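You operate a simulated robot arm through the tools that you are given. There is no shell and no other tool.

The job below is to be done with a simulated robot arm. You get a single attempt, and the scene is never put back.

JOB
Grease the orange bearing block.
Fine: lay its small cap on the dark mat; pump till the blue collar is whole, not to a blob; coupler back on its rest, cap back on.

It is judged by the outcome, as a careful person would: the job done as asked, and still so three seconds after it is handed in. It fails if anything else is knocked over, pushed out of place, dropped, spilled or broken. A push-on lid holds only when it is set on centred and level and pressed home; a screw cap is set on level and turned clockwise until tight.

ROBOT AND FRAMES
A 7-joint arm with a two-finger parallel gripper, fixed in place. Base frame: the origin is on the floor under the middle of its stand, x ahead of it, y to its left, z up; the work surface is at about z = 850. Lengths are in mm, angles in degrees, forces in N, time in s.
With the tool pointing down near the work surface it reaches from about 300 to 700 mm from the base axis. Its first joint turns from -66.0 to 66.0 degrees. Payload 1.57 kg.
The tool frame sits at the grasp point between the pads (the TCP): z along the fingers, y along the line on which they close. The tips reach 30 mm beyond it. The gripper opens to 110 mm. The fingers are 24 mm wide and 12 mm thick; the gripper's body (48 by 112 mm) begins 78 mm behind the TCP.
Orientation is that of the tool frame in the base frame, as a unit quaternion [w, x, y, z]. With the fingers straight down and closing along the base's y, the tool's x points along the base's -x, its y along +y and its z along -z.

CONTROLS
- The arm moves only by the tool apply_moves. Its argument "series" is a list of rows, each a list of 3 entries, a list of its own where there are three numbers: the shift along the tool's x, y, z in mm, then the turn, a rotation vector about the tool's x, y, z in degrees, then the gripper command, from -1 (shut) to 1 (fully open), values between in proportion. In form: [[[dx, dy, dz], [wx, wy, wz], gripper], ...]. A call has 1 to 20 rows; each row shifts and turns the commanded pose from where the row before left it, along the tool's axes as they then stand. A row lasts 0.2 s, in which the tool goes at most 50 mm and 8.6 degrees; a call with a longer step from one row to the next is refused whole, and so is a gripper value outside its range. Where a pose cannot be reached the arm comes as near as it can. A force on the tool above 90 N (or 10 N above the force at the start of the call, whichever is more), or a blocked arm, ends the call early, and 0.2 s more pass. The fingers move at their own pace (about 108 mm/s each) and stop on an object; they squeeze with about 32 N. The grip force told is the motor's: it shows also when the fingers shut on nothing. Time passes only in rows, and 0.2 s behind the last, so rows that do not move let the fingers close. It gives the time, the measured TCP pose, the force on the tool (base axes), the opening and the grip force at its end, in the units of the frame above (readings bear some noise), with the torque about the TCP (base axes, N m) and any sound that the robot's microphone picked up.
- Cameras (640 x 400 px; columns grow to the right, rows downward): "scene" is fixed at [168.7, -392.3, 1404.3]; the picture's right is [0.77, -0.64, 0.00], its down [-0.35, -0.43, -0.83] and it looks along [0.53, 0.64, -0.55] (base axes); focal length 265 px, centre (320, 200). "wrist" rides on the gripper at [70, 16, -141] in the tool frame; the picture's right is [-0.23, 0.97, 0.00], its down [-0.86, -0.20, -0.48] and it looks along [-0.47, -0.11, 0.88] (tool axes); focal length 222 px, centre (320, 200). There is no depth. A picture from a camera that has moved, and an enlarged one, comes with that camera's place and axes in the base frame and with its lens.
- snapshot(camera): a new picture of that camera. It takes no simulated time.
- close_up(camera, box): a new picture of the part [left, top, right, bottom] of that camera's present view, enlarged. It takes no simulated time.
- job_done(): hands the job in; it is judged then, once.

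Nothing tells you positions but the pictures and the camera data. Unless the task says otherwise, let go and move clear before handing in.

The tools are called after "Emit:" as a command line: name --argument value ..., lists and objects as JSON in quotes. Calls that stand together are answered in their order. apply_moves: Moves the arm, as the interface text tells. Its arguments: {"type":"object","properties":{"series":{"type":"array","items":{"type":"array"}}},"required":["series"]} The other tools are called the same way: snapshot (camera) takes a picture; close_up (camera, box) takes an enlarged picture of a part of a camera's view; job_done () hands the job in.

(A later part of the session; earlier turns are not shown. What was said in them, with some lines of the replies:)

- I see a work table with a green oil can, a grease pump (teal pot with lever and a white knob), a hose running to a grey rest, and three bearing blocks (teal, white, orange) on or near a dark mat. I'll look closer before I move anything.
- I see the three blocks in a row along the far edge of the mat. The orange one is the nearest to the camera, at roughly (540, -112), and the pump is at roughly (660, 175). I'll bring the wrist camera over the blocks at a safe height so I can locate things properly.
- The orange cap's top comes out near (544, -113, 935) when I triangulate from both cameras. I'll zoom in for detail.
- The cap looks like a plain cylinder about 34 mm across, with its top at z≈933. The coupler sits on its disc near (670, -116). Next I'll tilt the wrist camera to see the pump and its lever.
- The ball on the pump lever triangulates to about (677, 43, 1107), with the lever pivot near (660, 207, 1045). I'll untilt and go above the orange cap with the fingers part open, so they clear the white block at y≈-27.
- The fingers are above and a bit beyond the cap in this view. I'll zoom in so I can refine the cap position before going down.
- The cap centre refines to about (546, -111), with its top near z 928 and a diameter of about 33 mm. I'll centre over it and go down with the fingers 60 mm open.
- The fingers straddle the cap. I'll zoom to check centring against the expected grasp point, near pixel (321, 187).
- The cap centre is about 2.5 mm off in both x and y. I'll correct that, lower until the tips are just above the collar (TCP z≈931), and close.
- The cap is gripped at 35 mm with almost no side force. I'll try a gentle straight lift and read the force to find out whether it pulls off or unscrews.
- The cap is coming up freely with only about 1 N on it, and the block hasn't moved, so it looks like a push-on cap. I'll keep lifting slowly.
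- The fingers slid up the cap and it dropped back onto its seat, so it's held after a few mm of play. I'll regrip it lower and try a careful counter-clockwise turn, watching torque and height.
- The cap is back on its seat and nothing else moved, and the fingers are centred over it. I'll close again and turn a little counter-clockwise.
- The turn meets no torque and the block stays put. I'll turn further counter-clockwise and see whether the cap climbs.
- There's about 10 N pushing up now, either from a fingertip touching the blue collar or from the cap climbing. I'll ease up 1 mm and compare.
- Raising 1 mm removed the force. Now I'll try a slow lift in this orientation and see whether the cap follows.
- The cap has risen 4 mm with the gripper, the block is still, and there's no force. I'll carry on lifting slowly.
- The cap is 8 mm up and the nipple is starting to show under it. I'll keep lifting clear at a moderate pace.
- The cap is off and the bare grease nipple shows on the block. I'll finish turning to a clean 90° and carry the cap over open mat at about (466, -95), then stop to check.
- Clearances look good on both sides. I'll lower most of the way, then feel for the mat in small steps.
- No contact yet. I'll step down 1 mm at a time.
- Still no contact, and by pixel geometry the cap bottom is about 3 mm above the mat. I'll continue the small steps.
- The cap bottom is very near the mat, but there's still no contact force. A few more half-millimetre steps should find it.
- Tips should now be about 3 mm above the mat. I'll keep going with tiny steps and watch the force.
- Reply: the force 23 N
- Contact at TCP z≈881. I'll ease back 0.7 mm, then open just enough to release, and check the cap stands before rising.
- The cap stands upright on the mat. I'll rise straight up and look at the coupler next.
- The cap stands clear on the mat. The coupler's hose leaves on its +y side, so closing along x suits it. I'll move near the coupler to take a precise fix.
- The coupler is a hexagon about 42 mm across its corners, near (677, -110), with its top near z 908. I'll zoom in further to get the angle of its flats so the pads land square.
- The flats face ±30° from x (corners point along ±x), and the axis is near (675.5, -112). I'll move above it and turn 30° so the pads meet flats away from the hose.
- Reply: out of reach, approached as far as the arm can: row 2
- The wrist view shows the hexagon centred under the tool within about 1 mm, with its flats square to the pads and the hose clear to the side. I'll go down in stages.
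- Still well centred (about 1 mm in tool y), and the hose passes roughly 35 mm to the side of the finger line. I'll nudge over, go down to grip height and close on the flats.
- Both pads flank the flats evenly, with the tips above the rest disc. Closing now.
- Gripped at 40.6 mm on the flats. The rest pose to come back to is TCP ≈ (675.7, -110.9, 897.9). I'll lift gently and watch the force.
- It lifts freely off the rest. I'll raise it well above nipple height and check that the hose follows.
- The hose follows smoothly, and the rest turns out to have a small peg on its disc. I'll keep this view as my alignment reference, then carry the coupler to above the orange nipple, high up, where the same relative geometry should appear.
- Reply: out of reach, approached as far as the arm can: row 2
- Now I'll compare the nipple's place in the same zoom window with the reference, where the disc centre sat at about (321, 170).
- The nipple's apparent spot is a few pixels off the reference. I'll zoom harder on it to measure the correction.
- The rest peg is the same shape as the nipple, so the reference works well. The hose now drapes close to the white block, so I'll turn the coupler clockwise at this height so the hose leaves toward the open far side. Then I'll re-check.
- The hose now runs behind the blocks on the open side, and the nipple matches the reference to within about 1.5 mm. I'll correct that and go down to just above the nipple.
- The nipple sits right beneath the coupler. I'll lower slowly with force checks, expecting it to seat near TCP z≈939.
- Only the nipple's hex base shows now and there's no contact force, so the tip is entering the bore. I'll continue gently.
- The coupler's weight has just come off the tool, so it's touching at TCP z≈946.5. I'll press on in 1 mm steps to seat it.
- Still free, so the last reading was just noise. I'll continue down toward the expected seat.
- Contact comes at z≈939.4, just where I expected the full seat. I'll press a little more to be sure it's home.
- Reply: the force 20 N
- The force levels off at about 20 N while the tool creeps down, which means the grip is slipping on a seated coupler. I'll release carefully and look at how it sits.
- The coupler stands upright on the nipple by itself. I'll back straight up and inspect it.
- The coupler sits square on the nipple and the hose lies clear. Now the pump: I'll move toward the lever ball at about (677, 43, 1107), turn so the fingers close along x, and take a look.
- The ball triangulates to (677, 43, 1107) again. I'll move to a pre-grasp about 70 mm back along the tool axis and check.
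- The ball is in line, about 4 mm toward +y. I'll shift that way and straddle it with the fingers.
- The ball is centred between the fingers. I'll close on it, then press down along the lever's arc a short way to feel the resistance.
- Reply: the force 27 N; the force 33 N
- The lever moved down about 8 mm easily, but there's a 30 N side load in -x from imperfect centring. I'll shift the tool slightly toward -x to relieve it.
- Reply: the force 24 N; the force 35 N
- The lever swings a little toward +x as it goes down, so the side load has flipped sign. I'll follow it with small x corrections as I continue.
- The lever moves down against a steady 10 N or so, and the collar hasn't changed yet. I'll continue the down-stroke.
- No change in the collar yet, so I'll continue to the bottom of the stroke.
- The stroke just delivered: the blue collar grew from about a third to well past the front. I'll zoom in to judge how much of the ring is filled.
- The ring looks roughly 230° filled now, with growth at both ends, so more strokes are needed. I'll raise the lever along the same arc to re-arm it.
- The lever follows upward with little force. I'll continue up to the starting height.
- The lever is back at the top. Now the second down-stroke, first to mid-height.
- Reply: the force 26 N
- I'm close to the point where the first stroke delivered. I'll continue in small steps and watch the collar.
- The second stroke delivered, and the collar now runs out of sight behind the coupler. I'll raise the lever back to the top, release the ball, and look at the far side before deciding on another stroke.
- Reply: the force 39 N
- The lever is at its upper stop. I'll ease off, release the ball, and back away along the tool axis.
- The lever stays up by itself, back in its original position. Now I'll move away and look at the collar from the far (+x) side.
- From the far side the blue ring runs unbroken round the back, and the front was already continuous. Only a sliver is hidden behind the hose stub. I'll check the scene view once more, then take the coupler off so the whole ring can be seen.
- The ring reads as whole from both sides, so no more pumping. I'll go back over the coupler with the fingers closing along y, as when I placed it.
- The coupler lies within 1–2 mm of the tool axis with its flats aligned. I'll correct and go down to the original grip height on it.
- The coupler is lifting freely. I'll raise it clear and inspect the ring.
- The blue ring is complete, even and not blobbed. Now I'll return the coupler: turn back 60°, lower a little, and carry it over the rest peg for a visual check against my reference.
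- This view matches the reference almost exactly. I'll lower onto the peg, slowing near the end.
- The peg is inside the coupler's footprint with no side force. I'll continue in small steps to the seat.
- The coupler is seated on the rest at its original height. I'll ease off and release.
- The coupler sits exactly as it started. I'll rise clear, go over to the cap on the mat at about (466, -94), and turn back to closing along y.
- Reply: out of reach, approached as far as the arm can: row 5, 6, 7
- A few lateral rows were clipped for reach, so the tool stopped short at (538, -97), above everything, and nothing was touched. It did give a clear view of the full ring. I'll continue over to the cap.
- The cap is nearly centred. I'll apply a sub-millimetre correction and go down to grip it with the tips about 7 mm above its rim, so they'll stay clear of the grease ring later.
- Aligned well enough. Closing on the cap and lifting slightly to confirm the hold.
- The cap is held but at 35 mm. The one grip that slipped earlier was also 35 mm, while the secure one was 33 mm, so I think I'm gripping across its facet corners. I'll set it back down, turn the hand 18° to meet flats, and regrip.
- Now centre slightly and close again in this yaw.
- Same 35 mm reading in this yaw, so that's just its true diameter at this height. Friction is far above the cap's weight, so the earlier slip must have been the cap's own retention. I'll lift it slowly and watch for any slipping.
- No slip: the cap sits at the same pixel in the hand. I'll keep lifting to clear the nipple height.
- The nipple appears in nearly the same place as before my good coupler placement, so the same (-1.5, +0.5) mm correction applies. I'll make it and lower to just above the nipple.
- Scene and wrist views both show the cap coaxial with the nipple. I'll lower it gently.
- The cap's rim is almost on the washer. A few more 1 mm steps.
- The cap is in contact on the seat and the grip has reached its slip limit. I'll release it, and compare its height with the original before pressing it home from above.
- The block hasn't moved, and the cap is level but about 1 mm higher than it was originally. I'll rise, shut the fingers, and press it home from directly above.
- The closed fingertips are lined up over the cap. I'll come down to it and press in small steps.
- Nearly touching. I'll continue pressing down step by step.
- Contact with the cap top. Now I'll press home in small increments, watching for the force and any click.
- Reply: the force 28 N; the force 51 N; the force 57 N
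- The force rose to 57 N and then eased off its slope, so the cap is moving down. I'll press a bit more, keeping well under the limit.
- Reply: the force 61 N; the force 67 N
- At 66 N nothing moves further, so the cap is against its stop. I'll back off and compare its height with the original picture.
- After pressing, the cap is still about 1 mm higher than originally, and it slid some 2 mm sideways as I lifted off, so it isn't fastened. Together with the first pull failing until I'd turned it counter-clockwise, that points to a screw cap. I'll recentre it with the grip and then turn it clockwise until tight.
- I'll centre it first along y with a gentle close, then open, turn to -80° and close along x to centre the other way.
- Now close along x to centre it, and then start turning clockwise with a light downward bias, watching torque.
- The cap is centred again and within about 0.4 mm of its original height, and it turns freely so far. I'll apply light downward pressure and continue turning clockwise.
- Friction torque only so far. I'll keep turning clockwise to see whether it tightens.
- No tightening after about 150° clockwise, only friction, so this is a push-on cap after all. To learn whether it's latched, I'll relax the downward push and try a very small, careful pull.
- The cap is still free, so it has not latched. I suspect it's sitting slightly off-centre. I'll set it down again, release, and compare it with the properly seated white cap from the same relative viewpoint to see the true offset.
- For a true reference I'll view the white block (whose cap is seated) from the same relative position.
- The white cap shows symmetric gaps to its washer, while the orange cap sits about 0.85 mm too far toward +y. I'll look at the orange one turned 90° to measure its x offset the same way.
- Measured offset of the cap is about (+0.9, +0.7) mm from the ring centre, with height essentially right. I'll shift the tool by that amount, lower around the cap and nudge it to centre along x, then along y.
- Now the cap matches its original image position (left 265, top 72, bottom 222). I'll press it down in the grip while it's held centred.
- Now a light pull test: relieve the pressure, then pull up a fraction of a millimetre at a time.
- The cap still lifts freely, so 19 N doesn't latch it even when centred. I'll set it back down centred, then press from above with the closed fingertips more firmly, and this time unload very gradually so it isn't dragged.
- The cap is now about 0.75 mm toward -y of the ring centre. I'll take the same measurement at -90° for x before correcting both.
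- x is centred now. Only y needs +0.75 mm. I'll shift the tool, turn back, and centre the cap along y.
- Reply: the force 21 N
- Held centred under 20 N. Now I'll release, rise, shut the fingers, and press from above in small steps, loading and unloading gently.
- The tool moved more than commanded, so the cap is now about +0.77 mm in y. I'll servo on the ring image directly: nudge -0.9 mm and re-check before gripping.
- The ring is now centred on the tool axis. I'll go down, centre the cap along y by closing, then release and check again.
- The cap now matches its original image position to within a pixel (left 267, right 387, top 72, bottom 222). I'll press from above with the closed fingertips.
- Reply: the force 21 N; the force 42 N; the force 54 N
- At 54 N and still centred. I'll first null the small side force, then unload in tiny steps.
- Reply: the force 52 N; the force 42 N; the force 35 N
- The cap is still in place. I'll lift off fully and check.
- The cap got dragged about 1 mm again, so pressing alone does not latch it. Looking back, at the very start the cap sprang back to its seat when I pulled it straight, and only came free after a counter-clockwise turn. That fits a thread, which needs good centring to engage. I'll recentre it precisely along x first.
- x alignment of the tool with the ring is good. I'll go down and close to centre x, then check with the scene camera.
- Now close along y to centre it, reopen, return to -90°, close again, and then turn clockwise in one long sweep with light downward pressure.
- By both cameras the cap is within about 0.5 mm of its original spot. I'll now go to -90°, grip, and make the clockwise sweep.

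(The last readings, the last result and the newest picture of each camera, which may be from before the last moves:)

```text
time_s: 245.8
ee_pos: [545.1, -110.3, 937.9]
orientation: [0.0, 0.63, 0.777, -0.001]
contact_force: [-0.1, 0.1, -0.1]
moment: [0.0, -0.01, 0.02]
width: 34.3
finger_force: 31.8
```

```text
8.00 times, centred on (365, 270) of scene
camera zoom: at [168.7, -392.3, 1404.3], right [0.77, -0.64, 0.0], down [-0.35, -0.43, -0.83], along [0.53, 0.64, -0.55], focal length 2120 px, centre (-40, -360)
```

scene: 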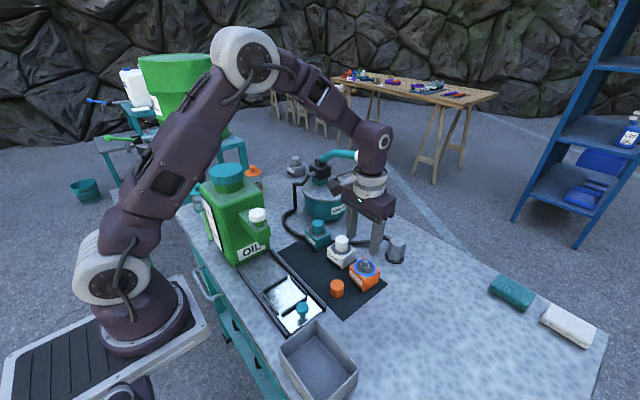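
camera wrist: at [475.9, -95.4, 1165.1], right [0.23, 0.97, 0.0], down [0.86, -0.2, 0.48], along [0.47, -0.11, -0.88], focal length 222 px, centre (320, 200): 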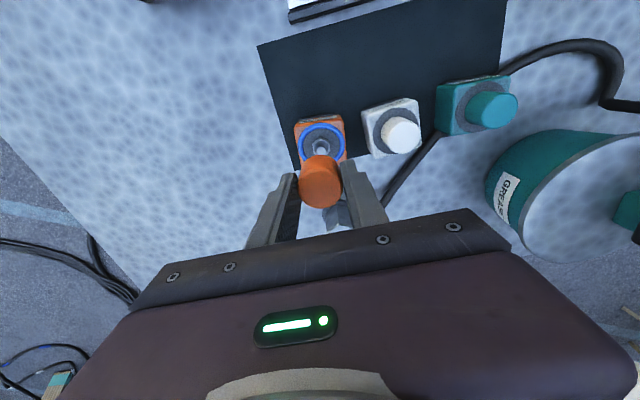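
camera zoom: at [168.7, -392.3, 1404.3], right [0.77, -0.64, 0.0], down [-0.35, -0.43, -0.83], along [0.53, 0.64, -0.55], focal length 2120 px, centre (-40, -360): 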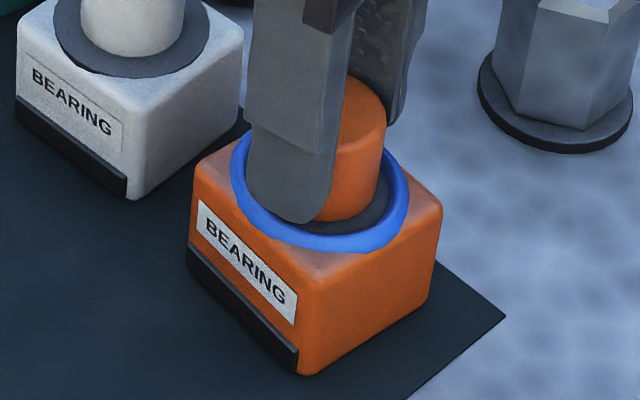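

The turn again shows no thread. I also see why the first pull slipped: when the hand closes across the cap's facet corners (35 mm) it has almost no hold, while on flats (33 mm) it holds well. So it's a plain push-on cap. I'll release, look, and then do a final careful centring and press.

Emit:
apply_moves --series '[[[0, 0, 0], [0, 0, 0], -0.3], [[0, 0, 0], [0, 0, 0], -0.15], [[0, 0, 0], [0, 0, 0], 0.05], [[0, 0, 0], [0, 0, 0], 0.05], [[0, 0, -12], [0, 0, 0], 0.05], [[0, 0, -20], [0, 0, 0], 0.05], [[0, 0, -18], [0, 0, 0], 0.05], [[0, 0, 0], [0, 0, -8], 0.05], [[0, 0, 0], [0, 0, -8], 0.05], [[0, 0, 0], [0, 0, -8], 0.05], [[0, 0, 0], [0, 0, -8], 0.05], [[0, 0, 0], [0, 0, -8], 0.05], [[0, 0, 0], [0, 0, -8], 0.05], [[0, 0, 0], [0, 0, -8], 0.05], [[0, 0, 0], [0, 0, -8], 0.05], [[0, 0, 0], [0, 0, -8], 0.05], [[0, 0, 0], [0, 0, -6], 0.05], [[0, 0, 0], [0, 0, 0], 0.05]]'

Emit:
close_up --camera "scene" --box '[345, 245, 385, 295]'

Emit:
close_up --camera "wrist" --box '[290, 120, 350, 170]'

```text
time_s: 249.6
ee_pos: [545.3, -110.7, 987.6]
orientation: [0.0, -0.001, 1.0, 0.0]
contact_force: [0.5, -0.3, -0.4]
moment: [-0.01, 0.01, 0.02]
width: 57.7
finger_force: 0.1
```

```text
8.00 times, centred on (365, 270) of scene
camera zoom: at [168.7, -392.3, 1404.3], right [0.77, -0.64, 0.0], down [-0.35, -0.43, -0.83], along [0.53, 0.64, -0.55], focal length 2120 px, centre (-40, -360)
```

zoom: 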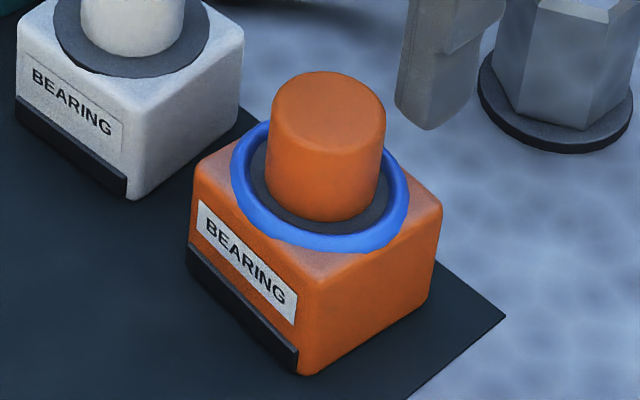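

```text
8.00 times, centred on (320, 145) of wrist
camera zoom: at [476.2, -95.0, 1127.6], right [0.23, 0.97, 0.0], down [0.86, -0.2, 0.48], along [0.47, -0.11, -0.88], focal length 1777 px, centre (320, 640)
```

zoom: 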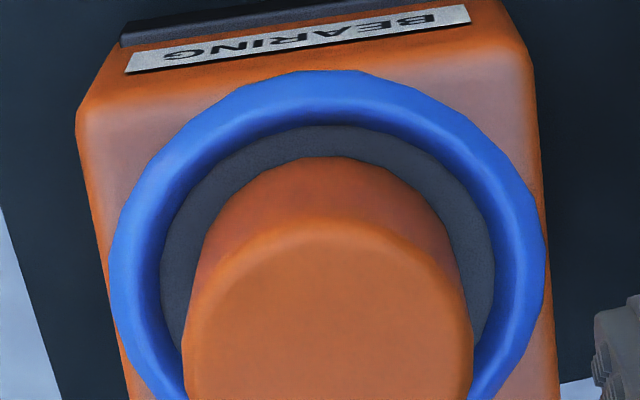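

The cap is now centred within about 0.2 mm by both cameras and at its original height. I'll do one more press in this well-centred state: shift slightly to be over its centre, press to about 35–40 N, and unload gently.

Emit:
apply_moves --series '[[[0, 0.6, 0], [0, 0, 0], -0.4], [[0, 0, 0], [0, 0, 0], -1], [[0, 0, 0], [0, 0, 0], -1], [[0, 0, 0], [0, 0, 0], -1], [[0, 0, 10], [0, 0, 0], -1], [[0, 0, 10], [0, 0, 0], -1], [[0, 0, 5], [0, 0, 0], -1], [[0, 0, 1.5], [0, 0, 0], -1], [[0, 0, 0], [0, 0, 0], -1]]'

Emit:
apply_moves --series '[[[0, 0, 0.6], [0, 0, 0], -1], [[0, 0, 0], [0, 0, 0], -1]]'

Emit:
apply_moves --series '[[[0, 0, 0.6], [0, 0, 0], -1], [[0, 0, 0], [0, 0, 0], -1]]'

Emit:
apply_moves --series '[[[0, 0, 0.6], [0, 0, 0], -1], [[0, 0, 0], [0, 0, 0], -1]]'

```text
time_s: 251.6
ee_pos: [544.8, -109.8, 961.6]
orientation: [0.0, 0.0, 1.0, 0.0]
contact_force: [-0.3, -0.3, 0.9]
moment: [0.0, -0.02, -0.02]
width: 0.0
finger_force: 21.5
```

```text
time_s: 252.2
ee_pos: [545.7, -110.4, 959.4]
orientation: [0.001, 0.0, 1.0, 0.0]
contact_force: [1.6, 1.1, 8.2]
moment: [0.0, -0.03, 0.01]
width: 0.0
finger_force: 21.5
```

```text
time_s: 252.8
ee_pos: [546.1, -109.8, 960.7]
orientation: [0.001, 0.0, 1.0, 0.0]
contact_force: [-1.3, 2.5, 17.8]
moment: [0.12, 0.02, -0.01]
width: 0.0
finger_force: 21.5
```

```text
time_s: 253.4
ee_pos: [545.7, -109.9, 960.2]
orientation: [0.001, -0.001, 1.0, -0.001]
contact_force: [-1.4, 1.6, 27.7]
moment: [0.1, 0.07, 0.01]
width: 0.0
finger_force: 20.8
```

Emit:
apply_moves --series '[[[0, 0, 0.6], [0, 0, 0], -1], [[0, 0, 0], [0, 0, 0], -1]]'

Emit:
apply_moves --series '[[[0, 0, 0.5], [0, 0, 0], -1], [[0, 0, 0], [0, 0, 0], -1]]'

Emit:
close_up --camera "scene" --box '[345, 245, 385, 295]'

```text
time_s: 254.0
ee_pos: [545.3, -109.4, 958.5]
orientation: [0.002, 0.0, 1.0, -0.001]
contact_force: [-3.4, 1.8, 46.8]
moment: [0.04, 0.2, 0.0]
width: 0.0
finger_force: 21.3
```

```text
time_s: 254.6
ee_pos: [545.1, -110.0, 958.9]
orientation: [0.001, 0.001, 1.0, -0.001]
contact_force: [-2.5, -1.9, 53.0]
moment: [-0.04, 0.18, -0.02]
width: 0.3
finger_force: 22.0
```

```text
8.00 times, centred on (365, 270) of scene
camera zoom: at [167.7, -392.1, 1404.5], right [0.77, -0.64, 0.0], down [-0.35, -0.43, -0.83], along [0.53, 0.64, -0.55], focal length 2120 px, centre (-40, -360)
```

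zoom: 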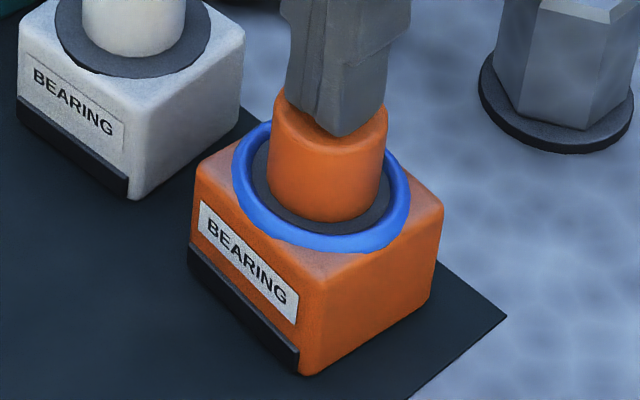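

Centred at 53 N. I'll go a little further, to about 75 N, to make sure it's truly home.

Emit:
apply_moves --series '[[[0, 0, 0.6], [0, 0, 0], -1], [[0, 0, 0], [0, 0, 0], -1]]'

Emit:
apply_moves --series '[[[0, 0, 0.6], [0, 0, 0], -1], [[0, 0, 0], [0, 0, 0], -1]]'

Emit:
close_up --camera "scene" --box '[345, 245, 385, 295]'

```text
time_s: 255.2
ee_pos: [545.0, -110.6, 958.6]
orientation: [0.003, 0.001, 1.0, -0.001]
contact_force: [-4.5, -1.7, 62.5]
moment: [-0.05, 0.35, -0.01]
width: 0.2
finger_force: 21.7
```

```text
time_s: 255.8
ee_pos: [546.4, -110.2, 959.0]
orientation: [0.003, 0.0, 1.0, 0.0]
contact_force: [-7.4, -2.6, 70.6]
moment: [-0.08, 0.46, -0.01]
width: 0.0
finger_force: 21.4
```

```text
8.00 times, centred on (365, 270) of scene
camera zoom: at [167.2, -392.1, 1404.6], right [0.77, -0.64, 0.0], down [-0.35, -0.43, -0.83], along [0.53, 0.64, -0.55], focal length 2120 px, centre (-40, -360)
```

zoom: 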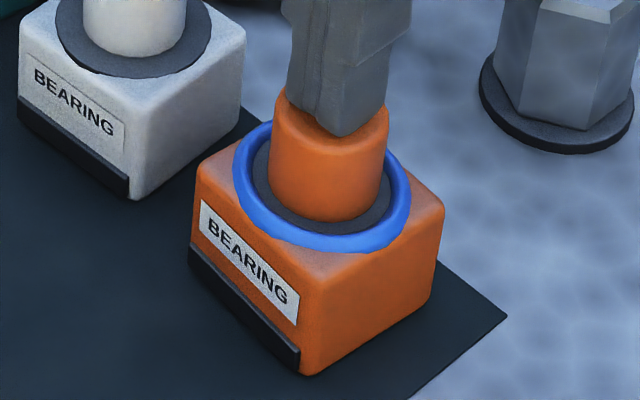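

70 N with the cap centred and no further movement: it's home. Now I'll unload slowly.

Emit:
apply_moves --series '[[[0.2, 0.1, -0.3], [0, 0, 0], -1], [[0, 0, -0.4], [0, 0, 0], -1], [[0, 0, -0.4], [0, 0, 0], -1], [[0, 0, 0], [0, 0, 0], -1]]'

Emit:
apply_moves --series '[[[0, 0, -0.4], [0, 0, 0], -1], [[0, 0, -0.4], [0, 0, 0], -1], [[0, 0, -0.4], [0, 0, 0], -1], [[0, 0, 0], [0, 0, 0], -1]]'

Emit:
apply_moves --series '[[[0, 0, -0.4], [0, 0, 0], -1], [[0, 0, -0.4], [0, 0, 0], -1], [[0, 0, 0], [0, 0, 0], -1]]'

Emit:
close_up --camera "scene" --box '[345, 245, 385, 295]'

```text
time_s: 256.8
ee_pos: [546.1, -109.4, 959.8]
orientation: [0.002, 0.0, 1.0, -0.001]
contact_force: [2.0, -6.3, 46.7]
moment: [-0.2, 0.02, 0.0]
width: 0.0
finger_force: 21.5
```

```text
time_s: 257.8
ee_pos: [545.6, -110.4, 958.8]
orientation: [0.001, 0.0, 1.0, -0.001]
contact_force: [1.5, -3.2, 42.8]
moment: [-0.09, -0.02, -0.01]
width: 0.2
finger_force: 20.8
```

```text
time_s: 258.6
ee_pos: [545.4, -110.7, 959.6]
orientation: [0.0, 0.0, 1.0, 0.0]
contact_force: [6.3, -1.5, 33.2]
moment: [0.0, -0.23, -0.01]
width: 0.2
finger_force: 21.4
```

```text
8.00 times, centred on (365, 270) of scene
camera zoom: at [168.3, -392.2, 1404.4], right [0.77, -0.64, 0.0], down [-0.35, -0.43, -0.83], along [0.53, 0.64, -0.55], focal length 2120 px, centre (-40, -360)
```

zoom: 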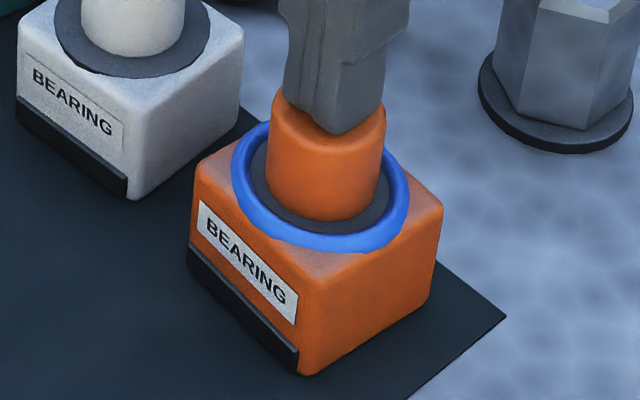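

Emit:
apply_moves --series '[[[-0.4, 0, 0], [0, 0, 0], -1], [[0, 0, -0.4], [0, 0, 0], -1], [[0, 0, 0], [0, 0, 0], -1]]'

Emit:
apply_moves --series '[[[-0.1, 0, -0.4], [0, 0, 0], -1], [[0, 0, -0.3], [0, 0, 0], -1], [[0, 0, 0], [0, 0, 0], -1]]'

Emit:
apply_moves --series '[[[0, 0, -0.4], [0, 0, 0], -1], [[0, 0, -0.4], [0, 0, 0], -1], [[0, 0, 0], [0, 0, 0], -1]]'

Emit:
close_up --camera "scene" --box '[345, 245, 385, 295]'

```text
time_s: 259.4
ee_pos: [544.8, -109.9, 959.2]
orientation: [-0.001, 0.0, 1.0, 0.001]
contact_force: [3.1, -0.8, 17.7]
moment: [-0.03, -0.04, 0.03]
width: 0.0
finger_force: 21.2
```

```text
time_s: 260.2
ee_pos: [544.7, -109.3, 959.7]
orientation: [-0.001, -0.001, 1.0, -0.001]
contact_force: [-0.6, 0.5, 0.6]
moment: [0.02, -0.01, 0.02]
width: 0.0
finger_force: 21.2
```

```text
time_s: 261.0
ee_pos: [546.1, -111.2, 960.9]
orientation: [0.0, 0.001, 1.0, 0.0]
contact_force: [-0.4, 0.5, 0.7]
moment: [0.0, -0.05, 0.0]
width: 0.0
finger_force: 21.5
```

```text
8.00 times, centred on (365, 270) of scene
camera zoom: at [168.7, -392.3, 1404.3], right [0.77, -0.64, 0.0], down [-0.35, -0.43, -0.83], along [0.53, 0.64, -0.55], focal length 2120 px, centre (-40, -360)
```

zoom: 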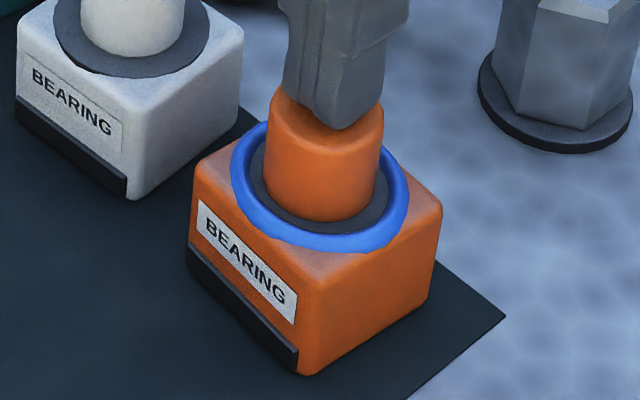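

The tip has lifted off with the cap barely moved. I'll rise clear and inspect with both cameras.

Emit:
apply_moves --series '[[[0, 0, -2], [0, 0, 0], -1], [[0, 0, -10], [0, 0, 0], -1], [[0, 0, -16], [0, 0, 0], -1], [[0, 0, 0], [0, 0, 0], -1]]'

Emit:
close_up --camera "scene" --box '[345, 245, 385, 295]'

Emit:
close_up --camera "wrist" --box '[290, 120, 350, 170]'

```text
time_s: 262.0
ee_pos: [545.7, -109.6, 989.9]
orientation: [0.0, 0.001, 1.0, 0.0]
contact_force: [-0.3, -0.3, -0.1]
moment: [-0.02, 0.03, 0.0]
width: 0.0
finger_force: 20.7
```

```text
8.00 times, centred on (365, 270) of scene
camera zoom: at [168.7, -392.3, 1404.3], right [0.77, -0.64, 0.0], down [-0.35, -0.43, -0.83], along [0.53, 0.64, -0.55], focal length 2120 px, centre (-40, -360)
```

zoom: 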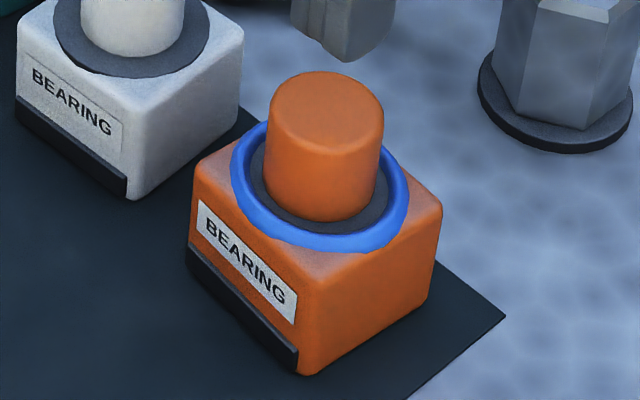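

```text
8.00 times, centred on (320, 145) of wrist
camera zoom: at [476.5, -94.1, 1130.4], right [0.23, 0.97, 0.0], down [0.86, -0.2, 0.48], along [0.47, -0.11, -0.88], focal length 1777 px, centre (320, 640)
```

zoom: 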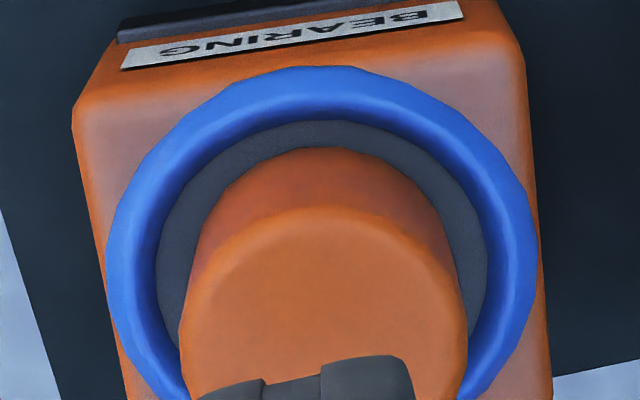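

The cap sits within about 0.5 mm of the ring centre, level, at its original height, and it has been pressed at 70 N while centred. I'll move clear and inspect the whole scene.

Emit:
apply_moves --series '[[[0, 0, -30], [0, 0, 0], -1], [[0, 0, -40], [0, 0, 0], -0.5], [[0, 0, -40], [0, 0, 0], 0], [[0, 0, -40], [0, 0, 0], 0.5], [[30, 10, -20], [0, 0, 0], 0.5], [[30, 10, -20], [0, 0, 0], 0.5], [[30, 10, -10], [0, 0, 0], 0.5], [[0, 0, 0], [0, 0, 0], 0.5]]'

Emit:
snapshot --camera "scene"

Emit:
snapshot --camera "wrist"

Emit:
close_up --camera "scene" --box '[260, 130, 440, 300]'

Emit:
close_up --camera "scene" --box '[300, 215, 420, 290]'

```text
time_s: 263.8
ee_pos: [454.9, -79.4, 1188.9]
orientation: [0.0, 0.0, 1.0, 0.0]
contact_force: [-0.2, -0.5, -0.6]
moment: [-0.01, 0.01, 0.0]
width: 82.6
finger_force: 0.1
```

```text
taken
```

scene: 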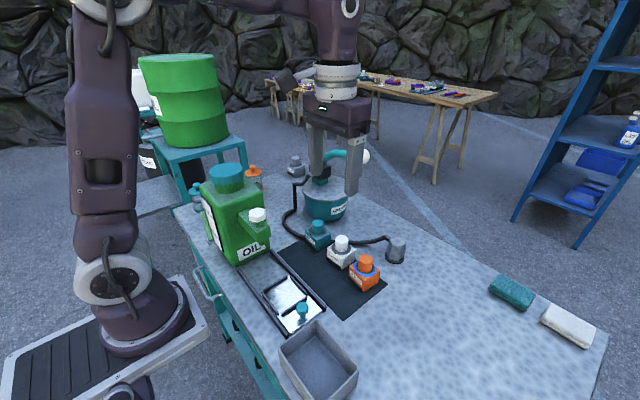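

```text
taken
camera wrist: at [386.1, -63.8, 1329.4], right [0.23, 0.97, 0.0], down [0.86, -0.2, 0.48], along [0.47, -0.11, -0.88], focal length 222 px, centre (320, 200)
```

wrist: 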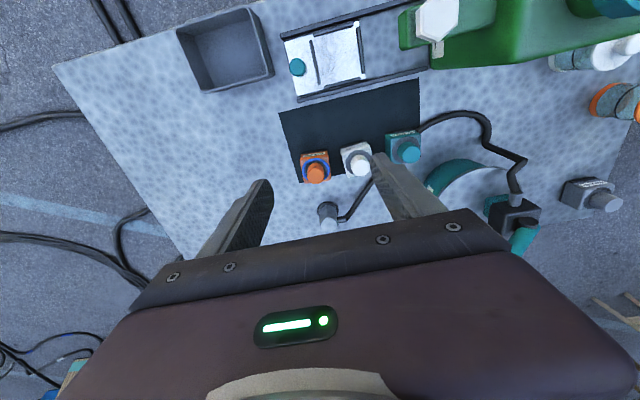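

```text
2.35 times, centred on (350, 215) of scene
camera zoom: at [168.7, -392.3, 1404.3], right [0.77, -0.64, 0.0], down [-0.35, -0.43, -0.83], along [0.53, 0.64, -0.55], focal length 623 px, centre (249, 165)
```

zoom: 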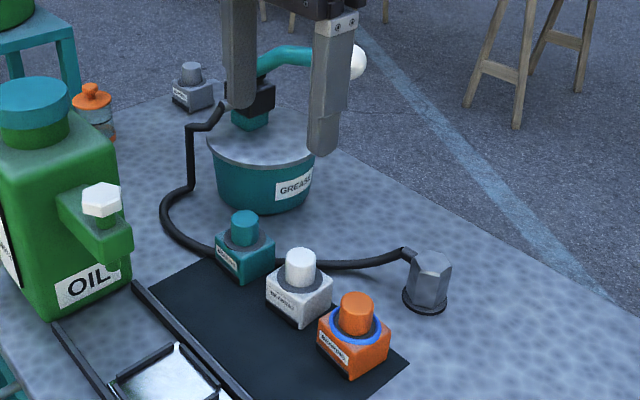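

```text
5.33 times, centred on (360, 252) of scene
camera zoom: at [168.7, -392.3, 1404.3], right [0.77, -0.64, 0.0], down [-0.35, -0.43, -0.83], along [0.53, 0.64, -0.55], focal length 1413 px, centre (107, -80)
```

zoom: 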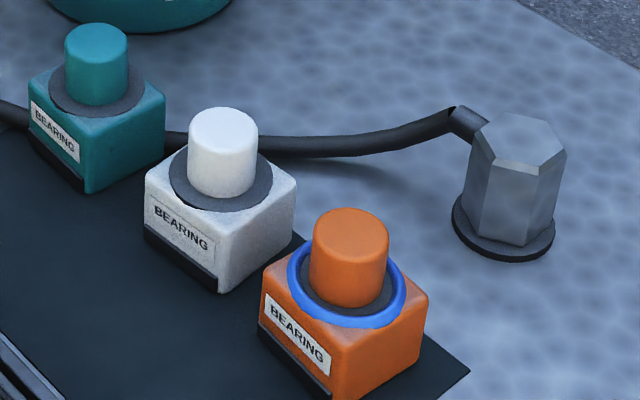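

Everything checks out. The orange block's blue collar is one whole ring, and its cap is back on, level and at its original height. The coupler is on its rest, the pump lever is back up, and nothing else has moved. I felt no latch or thread on the cap. After three presses from above (the last at 70 N, well centred) it sits centred to about half a millimetre, and the arm is clear, so I'm handing the job in.

Emit:
job_done

```text
The job is handed in.
```

I've greased the orange bearing block and handed the job in, but I couldn't confirm the cap is locked on.

- **Cap off:** I pulled it off and stood it upright on the dark mat. The first pull slipped, and the cap dropped back onto its seat before I got a better grip.
- **Grease:** I put the coupler on the nipple and gave the pump two full strokes. The blue collar is one complete, even ring with no blob. I checked this with the coupler off.
- **Coupler and lever:** The coupler is back on its rest where it started, and the pump lever is back up.
- **Cap back on:** It sits level, at its original height, and about half a millimetre off centre. I pressed it down from above three times, the last time to about 70 N.
- **Doubt about the cap:** I never felt it click or lock. After an earlier, lighter press it still lifted freely. After the last press it moved slightly as I backed off, and I didn't pull-test it again. Turning it clockwise showed no thread, so I took it for a push-on cap.

In the last pictures nothing else on the table looked moved, and the arm was clear of everything.
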